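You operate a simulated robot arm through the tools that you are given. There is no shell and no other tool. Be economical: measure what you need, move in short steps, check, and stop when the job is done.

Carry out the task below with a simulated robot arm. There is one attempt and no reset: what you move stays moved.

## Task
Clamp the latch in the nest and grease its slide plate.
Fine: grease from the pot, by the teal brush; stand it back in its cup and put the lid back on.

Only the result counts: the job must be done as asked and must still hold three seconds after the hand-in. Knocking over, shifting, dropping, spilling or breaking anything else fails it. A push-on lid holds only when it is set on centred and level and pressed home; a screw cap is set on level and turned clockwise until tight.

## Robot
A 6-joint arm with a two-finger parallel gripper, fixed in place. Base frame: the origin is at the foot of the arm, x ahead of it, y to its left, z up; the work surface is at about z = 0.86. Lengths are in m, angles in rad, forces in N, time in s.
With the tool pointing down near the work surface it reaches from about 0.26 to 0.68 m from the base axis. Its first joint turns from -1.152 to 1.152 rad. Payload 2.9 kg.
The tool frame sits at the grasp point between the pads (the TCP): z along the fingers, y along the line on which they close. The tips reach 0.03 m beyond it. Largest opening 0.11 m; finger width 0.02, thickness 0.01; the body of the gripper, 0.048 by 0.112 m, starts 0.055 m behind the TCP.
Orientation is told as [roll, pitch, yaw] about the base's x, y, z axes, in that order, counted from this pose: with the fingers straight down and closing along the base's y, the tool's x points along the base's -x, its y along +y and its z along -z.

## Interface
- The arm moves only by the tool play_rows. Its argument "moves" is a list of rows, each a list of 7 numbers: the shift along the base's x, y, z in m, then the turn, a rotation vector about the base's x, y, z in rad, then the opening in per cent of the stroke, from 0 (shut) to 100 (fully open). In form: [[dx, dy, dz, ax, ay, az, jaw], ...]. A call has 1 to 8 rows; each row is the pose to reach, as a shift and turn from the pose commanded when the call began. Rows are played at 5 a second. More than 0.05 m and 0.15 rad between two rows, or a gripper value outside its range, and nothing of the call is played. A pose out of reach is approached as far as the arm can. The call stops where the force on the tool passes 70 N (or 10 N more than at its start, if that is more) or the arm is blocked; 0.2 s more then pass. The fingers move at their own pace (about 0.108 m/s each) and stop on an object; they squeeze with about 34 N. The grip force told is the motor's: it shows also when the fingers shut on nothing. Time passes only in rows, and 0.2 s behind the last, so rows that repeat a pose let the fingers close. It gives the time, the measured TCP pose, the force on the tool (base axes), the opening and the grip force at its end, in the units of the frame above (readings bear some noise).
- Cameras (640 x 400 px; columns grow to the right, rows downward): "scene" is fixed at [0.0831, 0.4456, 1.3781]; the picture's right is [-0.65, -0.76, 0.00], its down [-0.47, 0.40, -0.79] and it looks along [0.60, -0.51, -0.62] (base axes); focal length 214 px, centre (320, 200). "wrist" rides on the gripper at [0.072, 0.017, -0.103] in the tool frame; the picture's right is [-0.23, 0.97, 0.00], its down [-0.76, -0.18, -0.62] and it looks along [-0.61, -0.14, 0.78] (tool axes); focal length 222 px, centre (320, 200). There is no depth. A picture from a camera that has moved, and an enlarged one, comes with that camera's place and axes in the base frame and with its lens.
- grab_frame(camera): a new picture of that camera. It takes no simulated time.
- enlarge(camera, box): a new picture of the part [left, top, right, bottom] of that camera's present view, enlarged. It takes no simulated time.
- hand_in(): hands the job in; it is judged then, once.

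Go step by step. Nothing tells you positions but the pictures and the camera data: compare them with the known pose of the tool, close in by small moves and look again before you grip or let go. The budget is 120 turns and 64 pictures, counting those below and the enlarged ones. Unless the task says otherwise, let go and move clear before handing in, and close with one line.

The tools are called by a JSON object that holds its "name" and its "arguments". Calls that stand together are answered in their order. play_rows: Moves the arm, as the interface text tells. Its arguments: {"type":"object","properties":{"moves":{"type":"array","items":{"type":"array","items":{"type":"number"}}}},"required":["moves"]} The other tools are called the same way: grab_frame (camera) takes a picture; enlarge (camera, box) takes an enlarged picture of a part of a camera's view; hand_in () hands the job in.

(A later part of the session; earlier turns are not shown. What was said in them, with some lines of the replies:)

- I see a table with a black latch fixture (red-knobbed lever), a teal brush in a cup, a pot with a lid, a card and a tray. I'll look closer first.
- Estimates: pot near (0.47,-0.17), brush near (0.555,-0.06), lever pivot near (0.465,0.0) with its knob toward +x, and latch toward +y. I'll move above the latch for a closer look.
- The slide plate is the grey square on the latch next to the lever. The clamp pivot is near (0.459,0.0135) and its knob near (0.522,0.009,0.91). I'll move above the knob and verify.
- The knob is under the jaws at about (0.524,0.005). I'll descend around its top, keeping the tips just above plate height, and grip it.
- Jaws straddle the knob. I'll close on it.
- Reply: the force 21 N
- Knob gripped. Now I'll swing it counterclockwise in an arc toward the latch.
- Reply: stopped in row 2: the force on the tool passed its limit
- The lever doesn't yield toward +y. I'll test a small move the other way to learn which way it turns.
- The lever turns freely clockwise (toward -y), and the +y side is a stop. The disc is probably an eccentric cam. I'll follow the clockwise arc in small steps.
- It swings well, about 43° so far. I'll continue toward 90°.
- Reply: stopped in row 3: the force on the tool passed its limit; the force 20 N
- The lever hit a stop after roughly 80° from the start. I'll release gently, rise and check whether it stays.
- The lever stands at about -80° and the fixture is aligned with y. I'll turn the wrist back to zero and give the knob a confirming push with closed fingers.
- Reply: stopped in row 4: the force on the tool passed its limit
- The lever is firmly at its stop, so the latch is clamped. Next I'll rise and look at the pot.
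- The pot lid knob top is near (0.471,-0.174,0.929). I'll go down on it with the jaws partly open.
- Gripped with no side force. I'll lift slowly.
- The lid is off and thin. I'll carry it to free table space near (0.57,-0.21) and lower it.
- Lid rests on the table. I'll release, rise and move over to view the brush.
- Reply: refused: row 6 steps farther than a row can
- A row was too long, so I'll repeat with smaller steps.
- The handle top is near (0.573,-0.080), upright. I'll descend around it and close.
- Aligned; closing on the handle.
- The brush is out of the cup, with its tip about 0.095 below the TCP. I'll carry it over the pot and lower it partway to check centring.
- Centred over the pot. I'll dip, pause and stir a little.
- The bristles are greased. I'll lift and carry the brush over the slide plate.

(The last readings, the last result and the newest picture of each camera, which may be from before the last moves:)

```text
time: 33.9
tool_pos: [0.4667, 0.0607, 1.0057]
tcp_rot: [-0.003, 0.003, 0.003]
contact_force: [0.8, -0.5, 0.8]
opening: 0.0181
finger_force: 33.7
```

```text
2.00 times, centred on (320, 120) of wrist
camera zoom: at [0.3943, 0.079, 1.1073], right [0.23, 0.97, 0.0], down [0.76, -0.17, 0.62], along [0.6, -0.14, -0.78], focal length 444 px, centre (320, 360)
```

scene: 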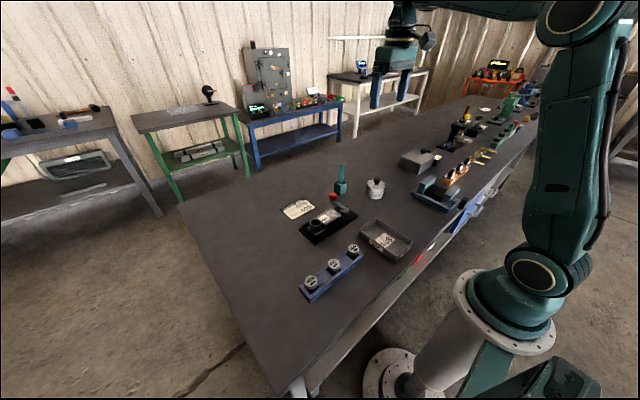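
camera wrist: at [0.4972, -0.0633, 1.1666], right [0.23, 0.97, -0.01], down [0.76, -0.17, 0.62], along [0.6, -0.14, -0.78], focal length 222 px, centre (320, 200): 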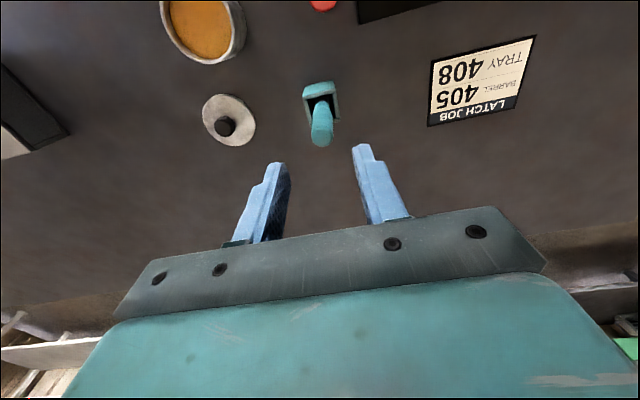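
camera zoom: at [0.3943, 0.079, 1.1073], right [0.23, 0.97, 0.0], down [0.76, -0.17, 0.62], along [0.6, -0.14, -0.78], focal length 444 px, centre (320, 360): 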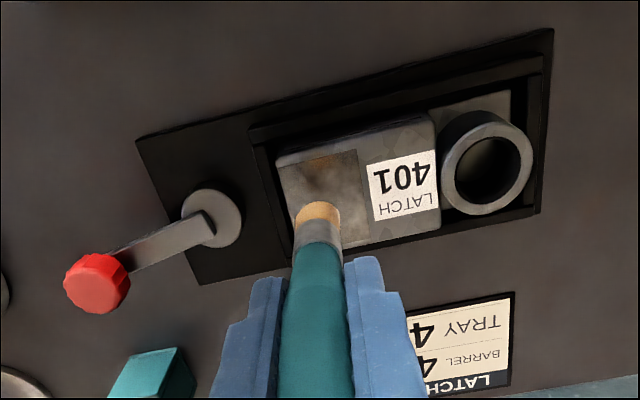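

Plate spans about x 0.447–0.490 and y 0.047–0.083. I'll lower onto its centre in small steps.

{"name": "play_rows", "arguments": {"moves": [[0, 0.004, -0.006, 0, 0, 0, 2], [0, 0.004, -0.01, 0, 0, 0, 2], [0, 0.004, -0.014, 0, 0, 0, 2], [0, 0.004, -0.014, 0, 0, 0, 2]]}}

{"name": "enlarge", "arguments": {"camera": "scene", "box": [305, 180, 365, 240]}}

```text
time: 34.9
tool_pos: [0.4654, 0.0654, 0.9928]
tcp_rot: [-0.004, 0.004, 0.003]
contact_force: [0.4, -0.4, 0.5]
opening: 0.0183
finger_force: 33.8
```

```text
6.67 times, centred on (335, 210) of scene
camera zoom: at [0.0832, 0.4456, 1.3781], right [-0.65, -0.76, 0.0], down [-0.47, 0.4, -0.79], along [0.6, -0.51, -0.62], focal length 1430 px, centre (220, 133)
```

zoom: 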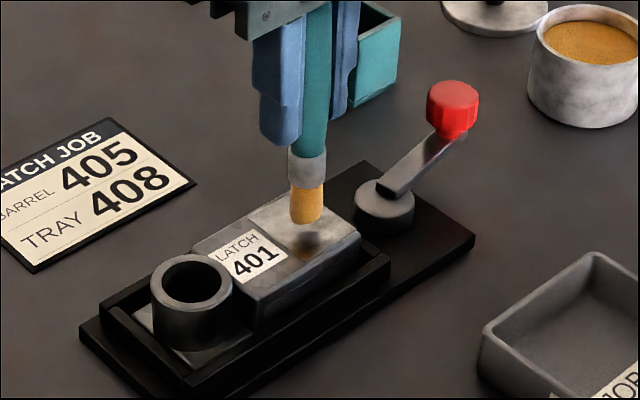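

{"name": "play_rows", "arguments": {"moves": [[0, 0, -0.003, 0, 0, 0, 2], [0, 0, -0.005, 0, 0, 0, 2], [0, 0, -0.007, 0, 0, 0, 2]]}}

```text
time: 35.7
tool_pos: [0.466, 0.0656, 0.984]
tcp_rot: [-0.003, 0.007, 0.002]
contact_force: [-0.6, 0.0, 0.2]
opening: 0.0181
finger_force: 34.4
```

{"name": "play_rows", "arguments": {"moves": [[0, 0, -0.001, 0, 0, 0, 2], [0, 0, -0.002, 0, 0, 0, 2], [0, 0, -0.003, 0, 0, 0, 2]]}}

```text
time: 36.5
tool_pos: [0.4655, 0.0639, 0.9816]
tcp_rot: [-0.003, 0.005, 0.003]
contact_force: [-5.1, -1.2, 14.4]
opening: 0.0183
finger_force: 33.4
```

In contact at 14 N. I'll wipe over the plate in short strokes, staying inside its edges.

{"name": "play_rows", "arguments": {"moves": [[0.007, 0, 0, 0, 0, 0, 2], [0.013, 0, 0, 0, 0, 0, 2], [0.013, 0.008, 0, 0, 0, 0, 2], [0.003, 0.008, 0, 0, 0, 0, 2], [-0.009, 0.008, 0, 0, 0, 0, 2], [-0.009, 0, 0, 0, 0, 0, 2], [-0.009, -0.009, 0, 0, 0, 0, 2], [0.003, -0.009, 0, 0, 0, 0, 2]]}}

{"name": "play_rows", "arguments": {"moves": [[0.01, 0, 0, 0, 0, 0, 2], [0.005, 0.009, 0, 0, 0, 0, 2], [-0.006, 0.009, 0, 0, 0, 0, 2], [0.003, 0.009, 0, 0, 0, 0, 2], [0, 0.009, 0.015, 0, 0, 0, 2], [0, 0.009, 0.05, 0, 0, 0, 2]]}}

{"name": "enlarge", "arguments": {"camera": "scene", "box": [305, 180, 365, 240]}}

{"name": "enlarge", "arguments": {"camera": "wrist", "box": [200, 20, 440, 220]}}

```text
time: 38.3
tool_pos: [0.4679, 0.0552, 0.9813]
tcp_rot: [-0.005, 0.007, 0.0]
contact_force: [-0.8, 0.9, 3.2]
opening: 0.0181
finger_force: 34.2
```

```text
time: 39.7
tool_pos: [0.4704, 0.065, 1.0295]
tcp_rot: [-0.003, 0.004, 0.003]
contact_force: [0.4, -1.2, 0.7]
opening: 0.0183
finger_force: 34.3
```

```text
6.67 times, centred on (335, 210) of scene
camera zoom: at [0.0831, 0.4456, 1.3781], right [-0.65, -0.76, 0.0], down [-0.47, 0.4, -0.79], along [0.6, -0.51, -0.62], focal length 1430 px, centre (220, 133)
```

zoom: 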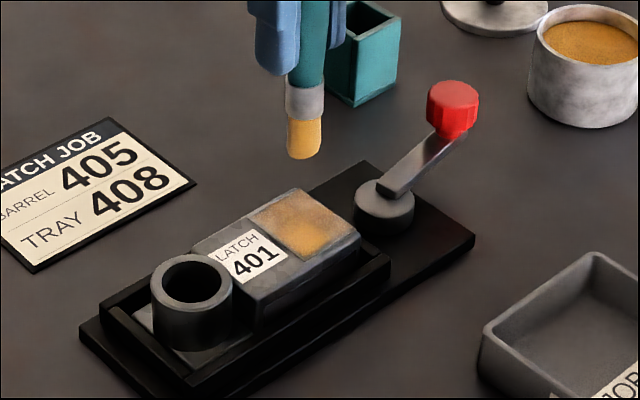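

```text
2.00 times, centred on (320, 120) of wrist
camera zoom: at [0.399, 0.0832, 1.1317], right [0.23, 0.97, -0.01], down [0.76, -0.17, 0.62], along [0.6, -0.14, -0.78], focal length 444 px, centre (320, 360)
```

zoom: 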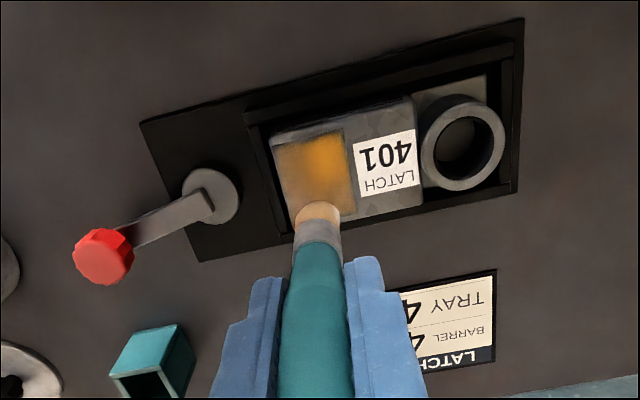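

The plate is orange, but I'm not sure how even the coat is. I'll make one more pass, favouring the +x side.

{"name": "play_rows", "arguments": {"moves": [[0, 0, -0.03, 0, 0, 0, 2], [0.01, 0, -0.0485, 0, 0, 0, 2], [0.014, -0.01, -0.0495, 0, 0, 0, 2], [0.014, 0, -0.0495, 0, 0, 0, 2], [0.013, 0.01, -0.0495, 0, 0, 0, 2], [0.0, 0.01, -0.0495, 0, 0, 0, 2], [-0.014, 0.01, -0.0495, 0, 0, 0, 2], [-0.016, 0, -0.0495, 0, 0, 0, 2]]}}

{"name": "play_rows", "arguments": {"moves": [[0, -0.01, 0, 0, 0, 0, 2], [0.014, -0.01, 0, 0, 0, 0, 2], [0.029, -0.01, 0, 0, 0, 0, 2], [0.029, 0, 0, 0, 0, 0, 2], [0.014, 0, 0, 0, 0, 0, 2], [0.014, 0, 0.03, 0, 0, 0, 2], [0.04, 0, 0.075, 0, 0, 0, 2], [0.06, -0.03, 0.08, 0, 0, 0, 2]]}}

{"name": "enlarge", "arguments": {"camera": "scene", "box": [305, 180, 365, 240]}}

{"name": "grab_frame", "arguments": {"camera": "wrist"}}

```text
time: 41.5
tool_pos: [0.4536, 0.0656, 0.9817]
tcp_rot: [-0.003, 0.004, 0.003]
contact_force: [-0.1, 0.4, -0.2]
opening: 0.018
finger_force: 34.4
```

```text
refused: row 7 steps farther than a row can; nothing moved
```

```text
6.67 times, centred on (335, 210) of scene
camera zoom: at [0.0831, 0.4456, 1.3781], right [-0.65, -0.76, 0.0], down [-0.47, 0.4, -0.79], along [0.6, -0.51, -0.62], focal length 1430 px, centre (220, 133)
```

zoom: 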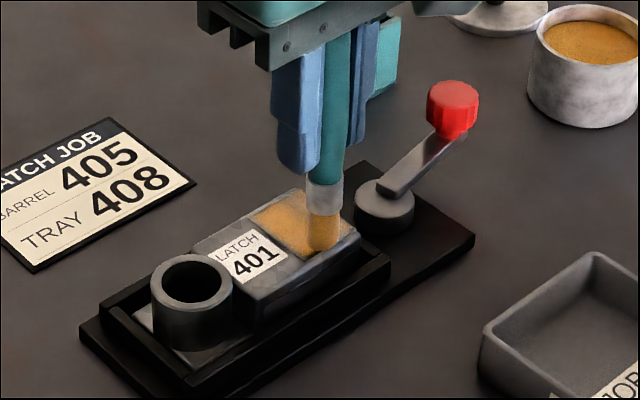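

```text
19 pictures are left
camera wrist: at [0.3826, 0.0832, 1.0843], right [0.23, 0.97, -0.01], down [0.76, -0.17, 0.62], along [0.6, -0.14, -0.78], focal length 222 px, centre (320, 200)
```

wrist: 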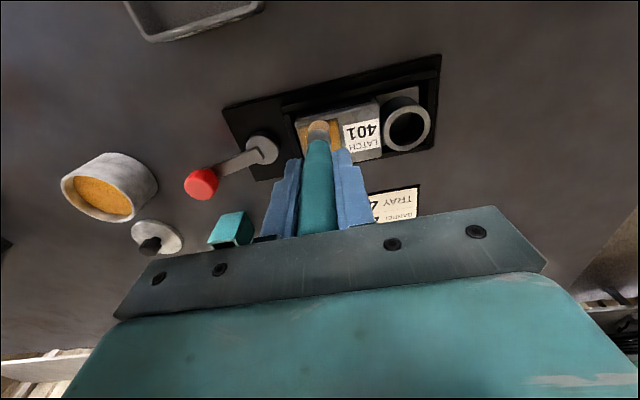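

{"name": "play_rows", "arguments": {"moves": [[0, 0, -0.0015, 0, 0, 0, 2], [0, -0.01, -0.0015, 0, 0, 0, 2], [0.014, -0.01, -0.0015, 0, 0, 0, 2], [0.029, -0.01, -0.0015, 0, 0, 0, 2], [0.029, 0.002, -0.0015, 0, 0, 0, 2], [0.025, 0.01, -0.0015, 0, 0, 0, 2], [0.014, 0, -0.0015, 0, 0, 0, 2], [0.014, 0, -0.0015, 0, 0, 0, 2]]}}

{"name": "play_rows", "arguments": {"moves": [[0, 0, 0.03, 0, 0, 0, 2], [0, 0, 0.07, 0, 0, 0, 2], [0.04, 0, 0.085, 0, 0, 0, 2], [0.06, -0.04, 0.085, 0, 0, 0, 2]]}}

{"name": "enlarge", "arguments": {"camera": "scene", "box": [305, 180, 365, 240]}}

```text
time: 43.3
tool_pos: [0.4663, 0.0638, 0.9814]
tcp_rot: [-0.003, 0.006, 0.002]
contact_force: [1.4, 0.2, 4.9]
opening: 0.0183
finger_force: 34.0
```

```text
time: 44.3
tool_pos: [0.5265, 0.0271, 1.0679]
tcp_rot: [-0.003, 0.005, 0.001]
contact_force: [-0.1, -0.2, 0.3]
opening: 0.0181
finger_force: 34.2
```

```text
6.67 times, centred on (335, 210) of scene
camera zoom: at [0.0831, 0.4456, 1.3781], right [-0.65, -0.76, 0.0], down [-0.47, 0.4, -0.79], along [0.6, -0.51, -0.62], focal length 1430 px, centre (220, 133)
```

zoom: 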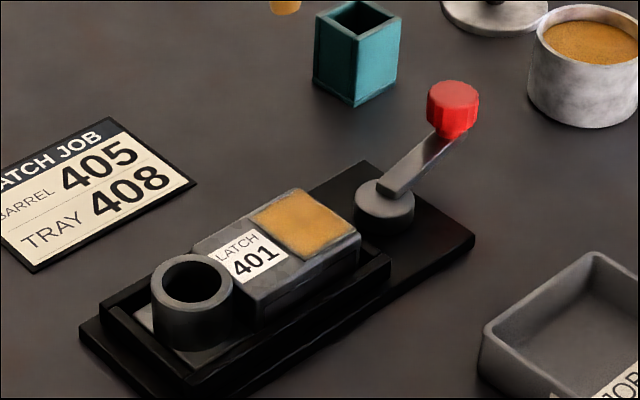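

The plate is now fully coated. I'll carry the brush over its cup.

{"name": "play_rows", "arguments": {"moves": [[0.016, -0.036, 0, 0, 0, 0, 2], [0.032, -0.072, 0, 0, 0, 0, 2], [0.0465, -0.107, 0, 0, 0, 0, 2], [0.0465, -0.107, -0.035, 0, 0, 0, 2], [0.0465, -0.107, -0.046, 0, 0, 0, 2], [0.0465, -0.107, -0.046, 0, 0, 0, 2]]}}

{"name": "enlarge", "arguments": {"camera": "scene", "box": [315, 140, 375, 200]}}

{"name": "enlarge", "arguments": {"camera": "wrist", "box": [240, 40, 400, 200]}}

```text
time: 45.7
tool_pos: [0.5741, -0.0801, 1.0211]
tcp_rot: [-0.002, 0.004, 0.002]
contact_force: [-0.5, 0.8, -0.2]
opening: 0.018
finger_force: 33.4
```

```text
6.67 times, centred on (345, 170) of scene
camera zoom: at [0.0832, 0.4456, 1.3781], right [-0.65, -0.76, 0.0], down [-0.47, 0.4, -0.79], along [0.6, -0.51, -0.62], focal length 1430 px, centre (153, 400)
```

zoom: 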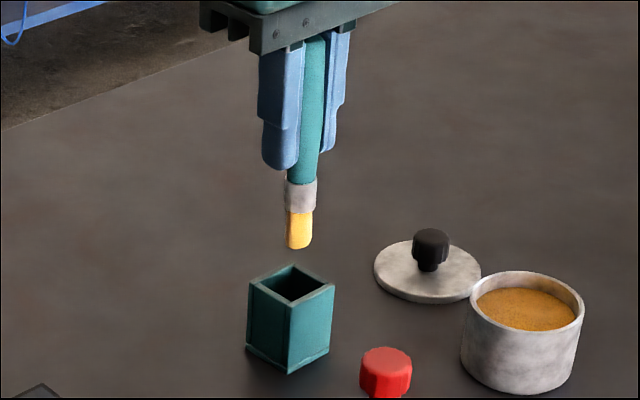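

```text
2.50 times, centred on (320, 120) of wrist
camera zoom: at [0.5019, -0.063, 1.1226], right [0.23, 0.97, -0.01], down [0.76, -0.17, 0.62], along [0.6, -0.14, -0.78], focal length 555 px, centre (320, 400)
```

zoom: 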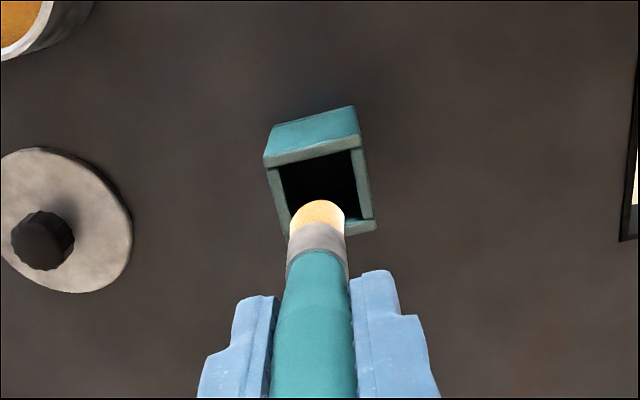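

The tip is over the cup opening. Lowering it in.

{"name": "play_rows", "arguments": {"moves": [[-0.001, 0, -0.02, 0, 0, 0, 2], [-0.001, 0, -0.04, 0, 0, 0, 2], [-0.001, 0, -0.055, 0, 0, 0, 2], [-0.001, 0, -0.061, 0, 0, 0, 2], [-0.001, 0, -0.063, 0, 0, 0, 2]]}}

```text
time: 46.9
tool_pos: [0.5734, -0.0815, 0.9573]
tcp_rot: [-0.004, 0.004, 0.002]
contact_force: [0.4, 0.2, 0.0]
opening: 0.0174
finger_force: 34.1
```

{"name": "play_rows", "arguments": {"moves": [[0, 0.001, -0.001, 0, 0, 0, 2], [0, 0.001, -0.002, 0, 0, 0, 2], [0, 0.001, -0.003, 0, 0, 0, 2], [0, 0.001, -0.004, 0, 0, 0, 2]]}}

```text
time: 47.9
tool_pos: [0.5732, -0.0812, 0.9535]
tcp_rot: [-0.003, 0.007, 0.0]
contact_force: [0.3, 0.1, -0.3]
opening: 0.018
finger_force: 33.8
```

{"name": "play_rows", "arguments": {"moves": [[0, 0, -0.001, 0, 0, 0, 2], [0, 0, -0.002, 0, 0, 0, 2], [0, 0, -0.003, 0, 0, 0, 2], [0, 0, -0.004, 0, 0, 0, 2]]}}

{"name": "enlarge", "arguments": {"camera": "scene", "box": [315, 140, 375, 200]}}

```text
time: 48.9
tool_pos: [0.5732, -0.0811, 0.949]
tcp_rot: [-0.003, 0.004, 0.001]
contact_force: [0.3, 0.3, -0.5]
opening: 0.018
finger_force: 34.1
```

```text
6.67 times, centred on (345, 170) of scene
camera zoom: at [0.0831, 0.4456, 1.3781], right [-0.65, -0.76, 0.0], down [-0.47, 0.4, -0.79], along [0.6, -0.51, -0.62], focal length 1430 px, centre (153, 400)
```

zoom: 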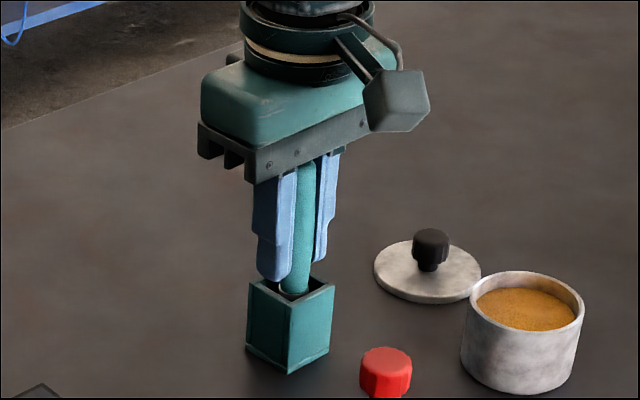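

{"name": "play_rows", "arguments": {"moves": [[0, 0, -0.001, 0, 0, 0, 2], [0, 0, -0.002, 0, 0, 0, 2], [0, 0, -0.003, 0, 0, 0, 2], [0, 0, -0.004, 0, 0, 0, 2]]}}

```text
time: 49.9
tool_pos: [0.573, -0.0811, 0.9493]
tcp_rot: [-0.005, -0.003, 0.002]
contact_force: [-6.1, 1.8, 31.8]
opening: 0.0182
finger_force: 33.8
```

It is on the cup floor. I'll ease the force, release and rise.

{"name": "play_rows", "arguments": {"moves": [[0, 0, 0.0035, 0, 0, 0, 2], [0, 0, 0.0035, 0, 0, 0, 12], [0, 0, 0.0035, 0, 0, 0, 25], [0, 0, 0.0035, 0, 0, 0, 40], [0, 0, 0.0035, 0, 0, 0, 40], [0, 0, 0.04, 0, 0, 0, 40], [0, 0, 0.08, 0, 0, 0, 40], [0, 0, 0.12, 0, 0, 0, 40]]}}

{"name": "play_rows", "arguments": {"moves": [[0, -0.045, 0, 0, 0, 0, 40], [0, -0.09, 0, 0, 0, 0, 40], [0, -0.13, 0, 0, 0, 0, 40], [0, -0.13, -0.045, 0, 0, 0, 40], [0, -0.13, -0.09, 0, 0, 0, 40], [0, -0.13, -0.09, 0, 0, 0, 40]]}}

{"name": "enlarge", "arguments": {"camera": "scene", "box": [325, 130, 415, 210]}}

{"name": "enlarge", "arguments": {"camera": "wrist", "box": [200, 60, 440, 260]}}

```text
time: 51.7
tool_pos: [0.5762, -0.0834, 1.0646]
tcp_rot: [-0.003, 0.006, 0.002]
contact_force: [0.4, -0.1, 0.0]
opening: 0.044
finger_force: 0.1
```

```text
time: 53.1
tool_pos: [0.5746, -0.2133, 0.9754]
tcp_rot: [-0.005, 0.003, 0.003]
contact_force: [-0.8, 0.8, 0.1]
opening: 0.0439
finger_force: 0.1
```

```text
5.00 times, centred on (370, 170) of scene
camera zoom: at [0.0832, 0.4456, 1.3781], right [-0.65, -0.76, 0.0], down [-0.47, 0.4, -0.79], along [0.6, -0.51, -0.62], focal length 1072 px, centre (70, 350)
```

zoom: 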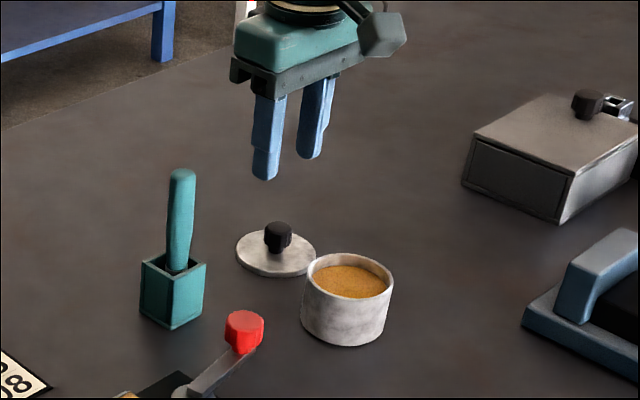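

```text
2.00 times, centred on (320, 160) of wrist
camera zoom: at [0.5028, -0.1947, 1.0768], right [0.23, 0.97, -0.01], down [0.76, -0.17, 0.62], along [0.6, -0.14, -0.78], focal length 444 px, centre (320, 280)
```

zoom: 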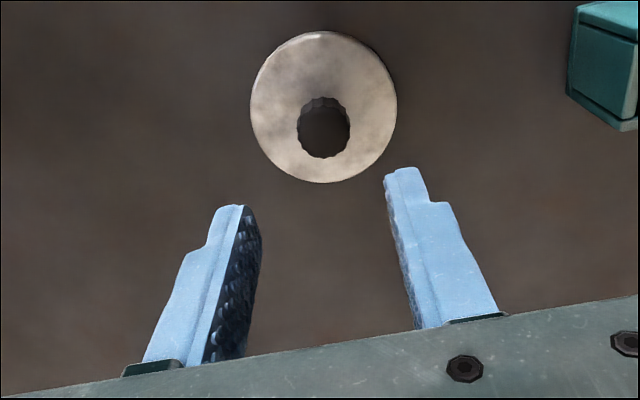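

Brush stands in its cup. I'll go for the lid knob, first just above it to check the reading.

{"name": "play_rows", "arguments": {"moves": [[-0.003, 0.002, -0.02, 0, 0, 0, 40], [-0.003, 0.002, -0.045, 0, 0, 0, 40], [-0.003, 0.002, -0.045, 0, 0, 0, 40], [-0.003, 0.002, -0.045, 0, 0, 0, 40]]}}

{"name": "play_rows", "arguments": {"moves": [[0, 0, 0, 0, 0, 0, 40]]}}

```text
time: 54.1
tool_pos: [0.5712, -0.2083, 0.93]
tcp_rot: [-0.002, 0.003, 0.0]
contact_force: [0.0, -0.5, -0.7]
opening: 0.0441
finger_force: 0.1
```

```text
time: 54.5
tool_pos: [0.572, -0.2081, 0.9301]
tcp_rot: [-0.005, 0.003, 0.003]
contact_force: [0.7, 0.2, -0.8]
opening: 0.0442
finger_force: 0.1
```

{"name": "play_rows", "arguments": {"moves": [[-0.001, -0.0022, -0.015, 0, 0, 0, 40], [-0.001, -0.0022, -0.0305, 0, 0, 0, 40], [-0.001, -0.0022, -0.0305, 0, 0, 0, 40], [-0.001, -0.0022, -0.0305, 0, 0, 0, 40]]}}

{"name": "play_rows", "arguments": {"moves": [[0, 0, 0, 0, 0, 0, 25], [0, 0, 0, 0, 0, 0, 10], [0, 0, 0, 0, 0, 0, 5], [0, 0, 0, 0, 0, 0, 5]]}}

```text
time: 55.5
tool_pos: [0.5688, -0.2108, 0.898]
tcp_rot: [-0.005, 0.003, 0.002]
contact_force: [-0.5, 0.1, 0.2]
opening: 0.0438
finger_force: 0.1
```

```text
time: 56.5
tool_pos: [0.5691, -0.2107, 0.8982]
tcp_rot: [-0.004, 0.004, 0.003]
contact_force: [0.7, 0.2, -0.9]
opening: 0.0225
finger_force: 34.2
```

Lid gripped. I'll lift and carry it over the pot.

{"name": "play_rows", "arguments": {"moves": [[0, 0, 0.03, 0, 0, 0, 5], [0, 0, 0.075, 0, 0, 0, 5], [-0.025, 0.009, 0.09, 0, 0, 0, 5], [-0.05, 0.018, 0.09, 0, 0, 0, 5], [-0.075, 0.027, 0.09, 0, 0, 0, 5], [-0.1, 0.0365, 0.09, 0, 0, 0, 5], [-0.1, 0.0365, 0.062, 0, 0, 0, 5], [-0.1, 0.0365, 0.062, 0, 0, 0, 5]]}}

{"name": "enlarge", "arguments": {"camera": "scene", "box": [350, 150, 410, 210]}}

{"name": "enlarge", "arguments": {"camera": "wrist", "box": [240, 60, 400, 220]}}

```text
time: 58.3
tool_pos: [0.4699, -0.1739, 0.9616]
tcp_rot: [-0.002, 0.002, 0.003]
contact_force: [-0.1, 0.4, -0.6]
opening: 0.0227
finger_force: 34.4
```

```text
6.67 times, centred on (380, 180) of scene
camera zoom: at [0.0831, 0.4456, 1.3781], right [-0.65, -0.76, 0.0], down [-0.47, 0.4, -0.79], along [0.6, -0.51, -0.62], focal length 1430 px, centre (-80, 333)
```

zoom: 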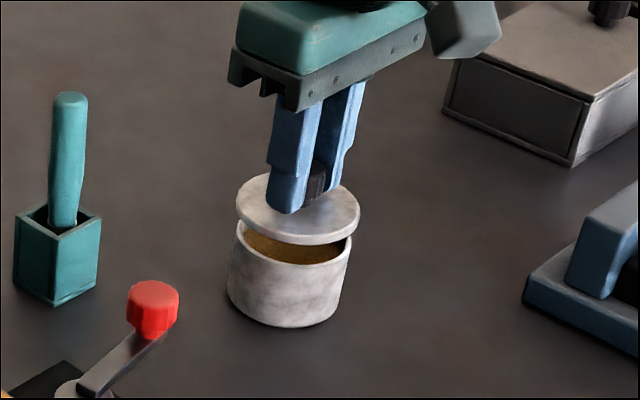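

```text
2.50 times, centred on (320, 140) of wrist
camera zoom: at [0.3982, -0.1564, 1.0631], right [0.23, 0.97, 0.0], down [0.76, -0.17, 0.62], along [0.6, -0.14, -0.78], focal length 555 px, centre (320, 350)
```

zoom: 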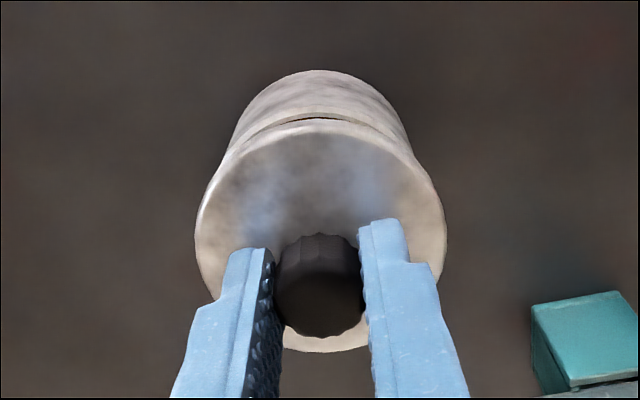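

The lid is centred within about a millimetre. I'll lower it and press home.

{"name": "play_rows", "arguments": {"moves": [[-0.0008, 0, -0.008, 0, 0, 0, 5], [-0.0008, 0, -0.013, 0, 0, 0, 5], [-0.0008, 0, -0.016, 0, 0, 0, 5], [-0.0008, 0, -0.018, 0, 0, 0, 5]]}}

```text
time: 59.3
tool_pos: [0.4689, -0.1752, 0.9454]
tcp_rot: [-0.005, 0.004, 0.0]
contact_force: [-0.5, -3.0, 11.8]
opening: 0.0223
finger_force: 34.0
```

{"name": "play_rows", "arguments": {"moves": [[0, 0, -0.002, 0, 0, 0, 5], [0, 0, -0.004, 0, 0, 0, 5], [0, 0, -0.006, 0, 0, 0, 5], [0, 0, -0.006, 0, 0, 0, 5]]}}

{"name": "enlarge", "arguments": {"camera": "scene", "box": [350, 150, 410, 210]}}

```text
time: 60.3
tool_pos: [0.4702, -0.1737, 0.942]
tcp_rot: [-0.006, -0.004, 0.002]
contact_force: [-4.2, 1.3, 45.8]
opening: 0.0225
finger_force: 34.3
```

```text
6.67 times, centred on (380, 180) of scene
camera zoom: at [0.0824, 0.4459, 1.3781], right [-0.65, -0.76, 0.0], down [-0.47, 0.4, -0.79], along [0.6, -0.51, -0.62], focal length 1430 px, centre (-80, 333)
```

zoom: 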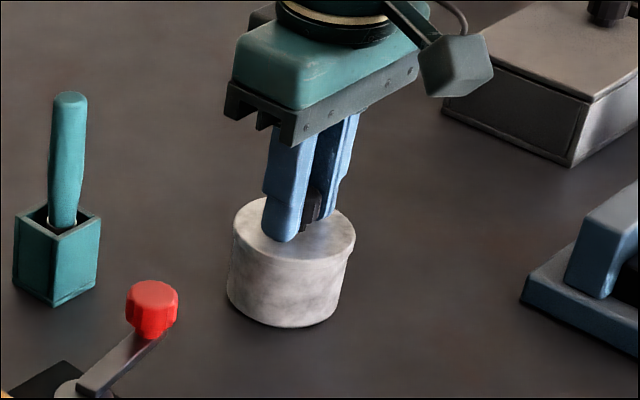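

{"name": "play_rows", "arguments": {"moves": [[0, 0, 0.004, 0, 0, 0, 5], [0, 0, 0.005, 0, 0, 0, 20], [0, 0, 0.005, 0, 0, 0, 40], [0, 0, 0.04, 0, 0, 0, 40], [0, 0, 0.08, 0, 0, 0, 40], [0, 0, 0.08, 0, 0, 0, 0], [0, 0, 0.08, 0, 0, 0, 0]]}}

{"name": "enlarge", "arguments": {"camera": "scene", "box": [350, 150, 410, 210]}}

{"name": "enlarge", "arguments": {"camera": "wrist", "box": [240, 60, 400, 220]}}

```text
time: 61.9
tool_pos: [0.469, -0.1752, 1.0163]
tcp_rot: [-0.004, 0.005, 0.001]
contact_force: [-0.5, -0.9, -0.3]
opening: 0.0002
finger_force: 34.1
```

```text
6.67 times, centred on (380, 180) of scene
camera zoom: at [0.0831, 0.4456, 1.3781], right [-0.65, -0.76, 0.0], down [-0.47, 0.4, -0.79], along [0.6, -0.51, -0.62], focal length 1430 px, centre (-80, 333)
```

zoom: 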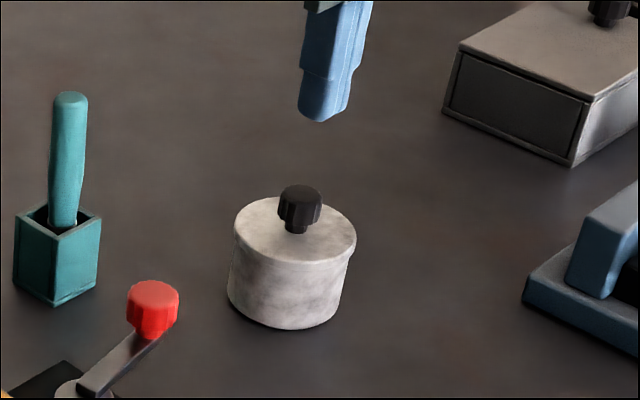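

```text
2.50 times, centred on (320, 140) of wrist
camera zoom: at [0.3967, -0.1566, 1.1187], right [0.23, 0.97, -0.01], down [0.76, -0.17, 0.62], along [0.6, -0.14, -0.78], focal length 555 px, centre (320, 350)
```

zoom: 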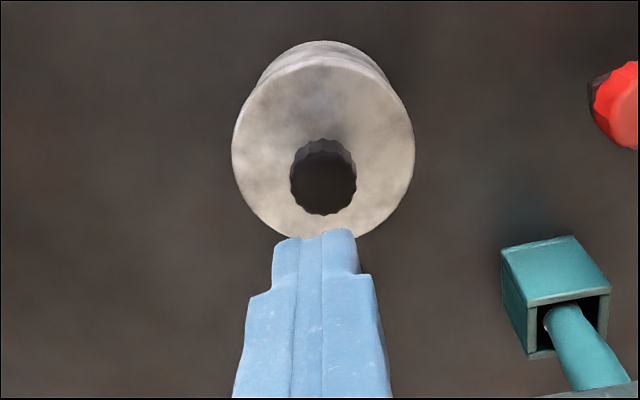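

The lid sits level and at its original height. I'll add one press from straight above with closed fingers.

{"name": "play_rows", "arguments": {"moves": [[0.001, 0.001, -0.03, 0, 0, 0, 0], [0.001, 0.001, -0.05, 0, 0, 0, 0], [0.001, 0.001, -0.056, 0, 0, 0, 0], [0.001, 0.001, -0.06, 0, 0, 0, 0], [0.001, 0.001, -0.063, 0, 0, 0, 0], [0.001, 0.001, -0.065, 0, 0, 0, 0]]}}

```text
time: 62.9
tool_pos: [0.469, -0.1726, 0.9668]
tcp_rot: [-0.005, -0.002, 0.004]
contact_force: [-8.5, 4.0, 13.6]
opening: 0.0001
finger_force: 33.6
stopped in row 5: the force on the tool passed its limit (the readings are from after the stop); the commanded pose is now the measured one
```

{"name": "play_rows", "arguments": {"moves": [[0, 0, 0.03, 0, 0, 0, 0], [0, 0, 0.07, 0, 0, 0, 0], [0, 0, 0.11, 0, 0, 0, 0], [-0.03, 0, 0.15, 0, 0, 0, 0], [-0.07, 0, 0.17, 0, 0, 0, 20]]}}

{"name": "enlarge", "arguments": {"camera": "scene", "box": [300, 140, 420, 250]}}

{"name": "enlarge", "arguments": {"camera": "scene", "box": [350, 150, 410, 210]}}

```text
time: 64.1
tool_pos: [0.3982, -0.1758, 1.1364]
tcp_rot: [-0.006, -0.002, 0.001]
contact_force: [-0.1, 0.1, 0.3]
opening: 0.0221
finger_force: 0.1
```

```text
3.64 times, centred on (360, 195) of scene
camera zoom: at [0.0831, 0.4456, 1.3781], right [-0.65, -0.76, 0.0], down [-0.47, 0.4, -0.79], along [0.6, -0.51, -0.62], focal length 780 px, centre (174, 218)
```

zoom: 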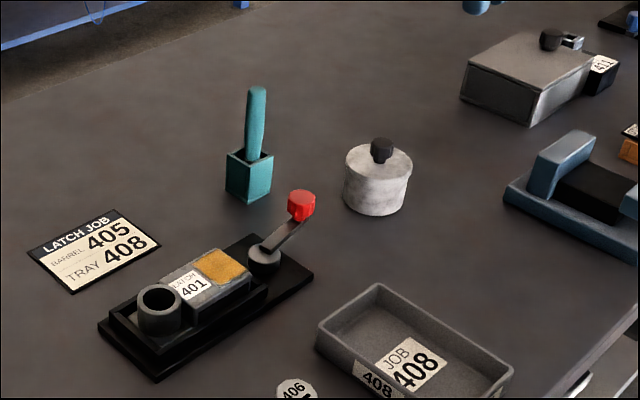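

```text
6.67 times, centred on (380, 180) of scene
camera zoom: at [0.0831, 0.4456, 1.3781], right [-0.65, -0.76, 0.0], down [-0.47, 0.4, -0.79], along [0.6, -0.51, -0.62], focal length 1430 px, centre (-80, 333)
```

zoom: 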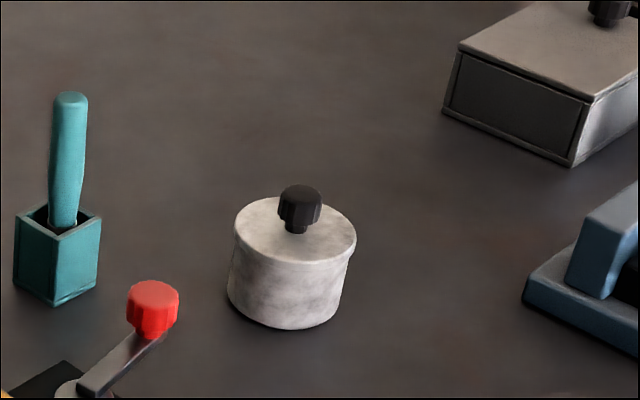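

The latch is clamped, the plate is coated, the brush is back in its cup and the lid is on level. Handing in.

{"name": "hand_in", "arguments": {}}

```text
The job is handed in.
```

I swung the latch's clamp lever to its stop and coated the slide plate with grease from the pot using the teal brush. The brush is standing in its cup, and the lid is centred and pressed home on the pot.
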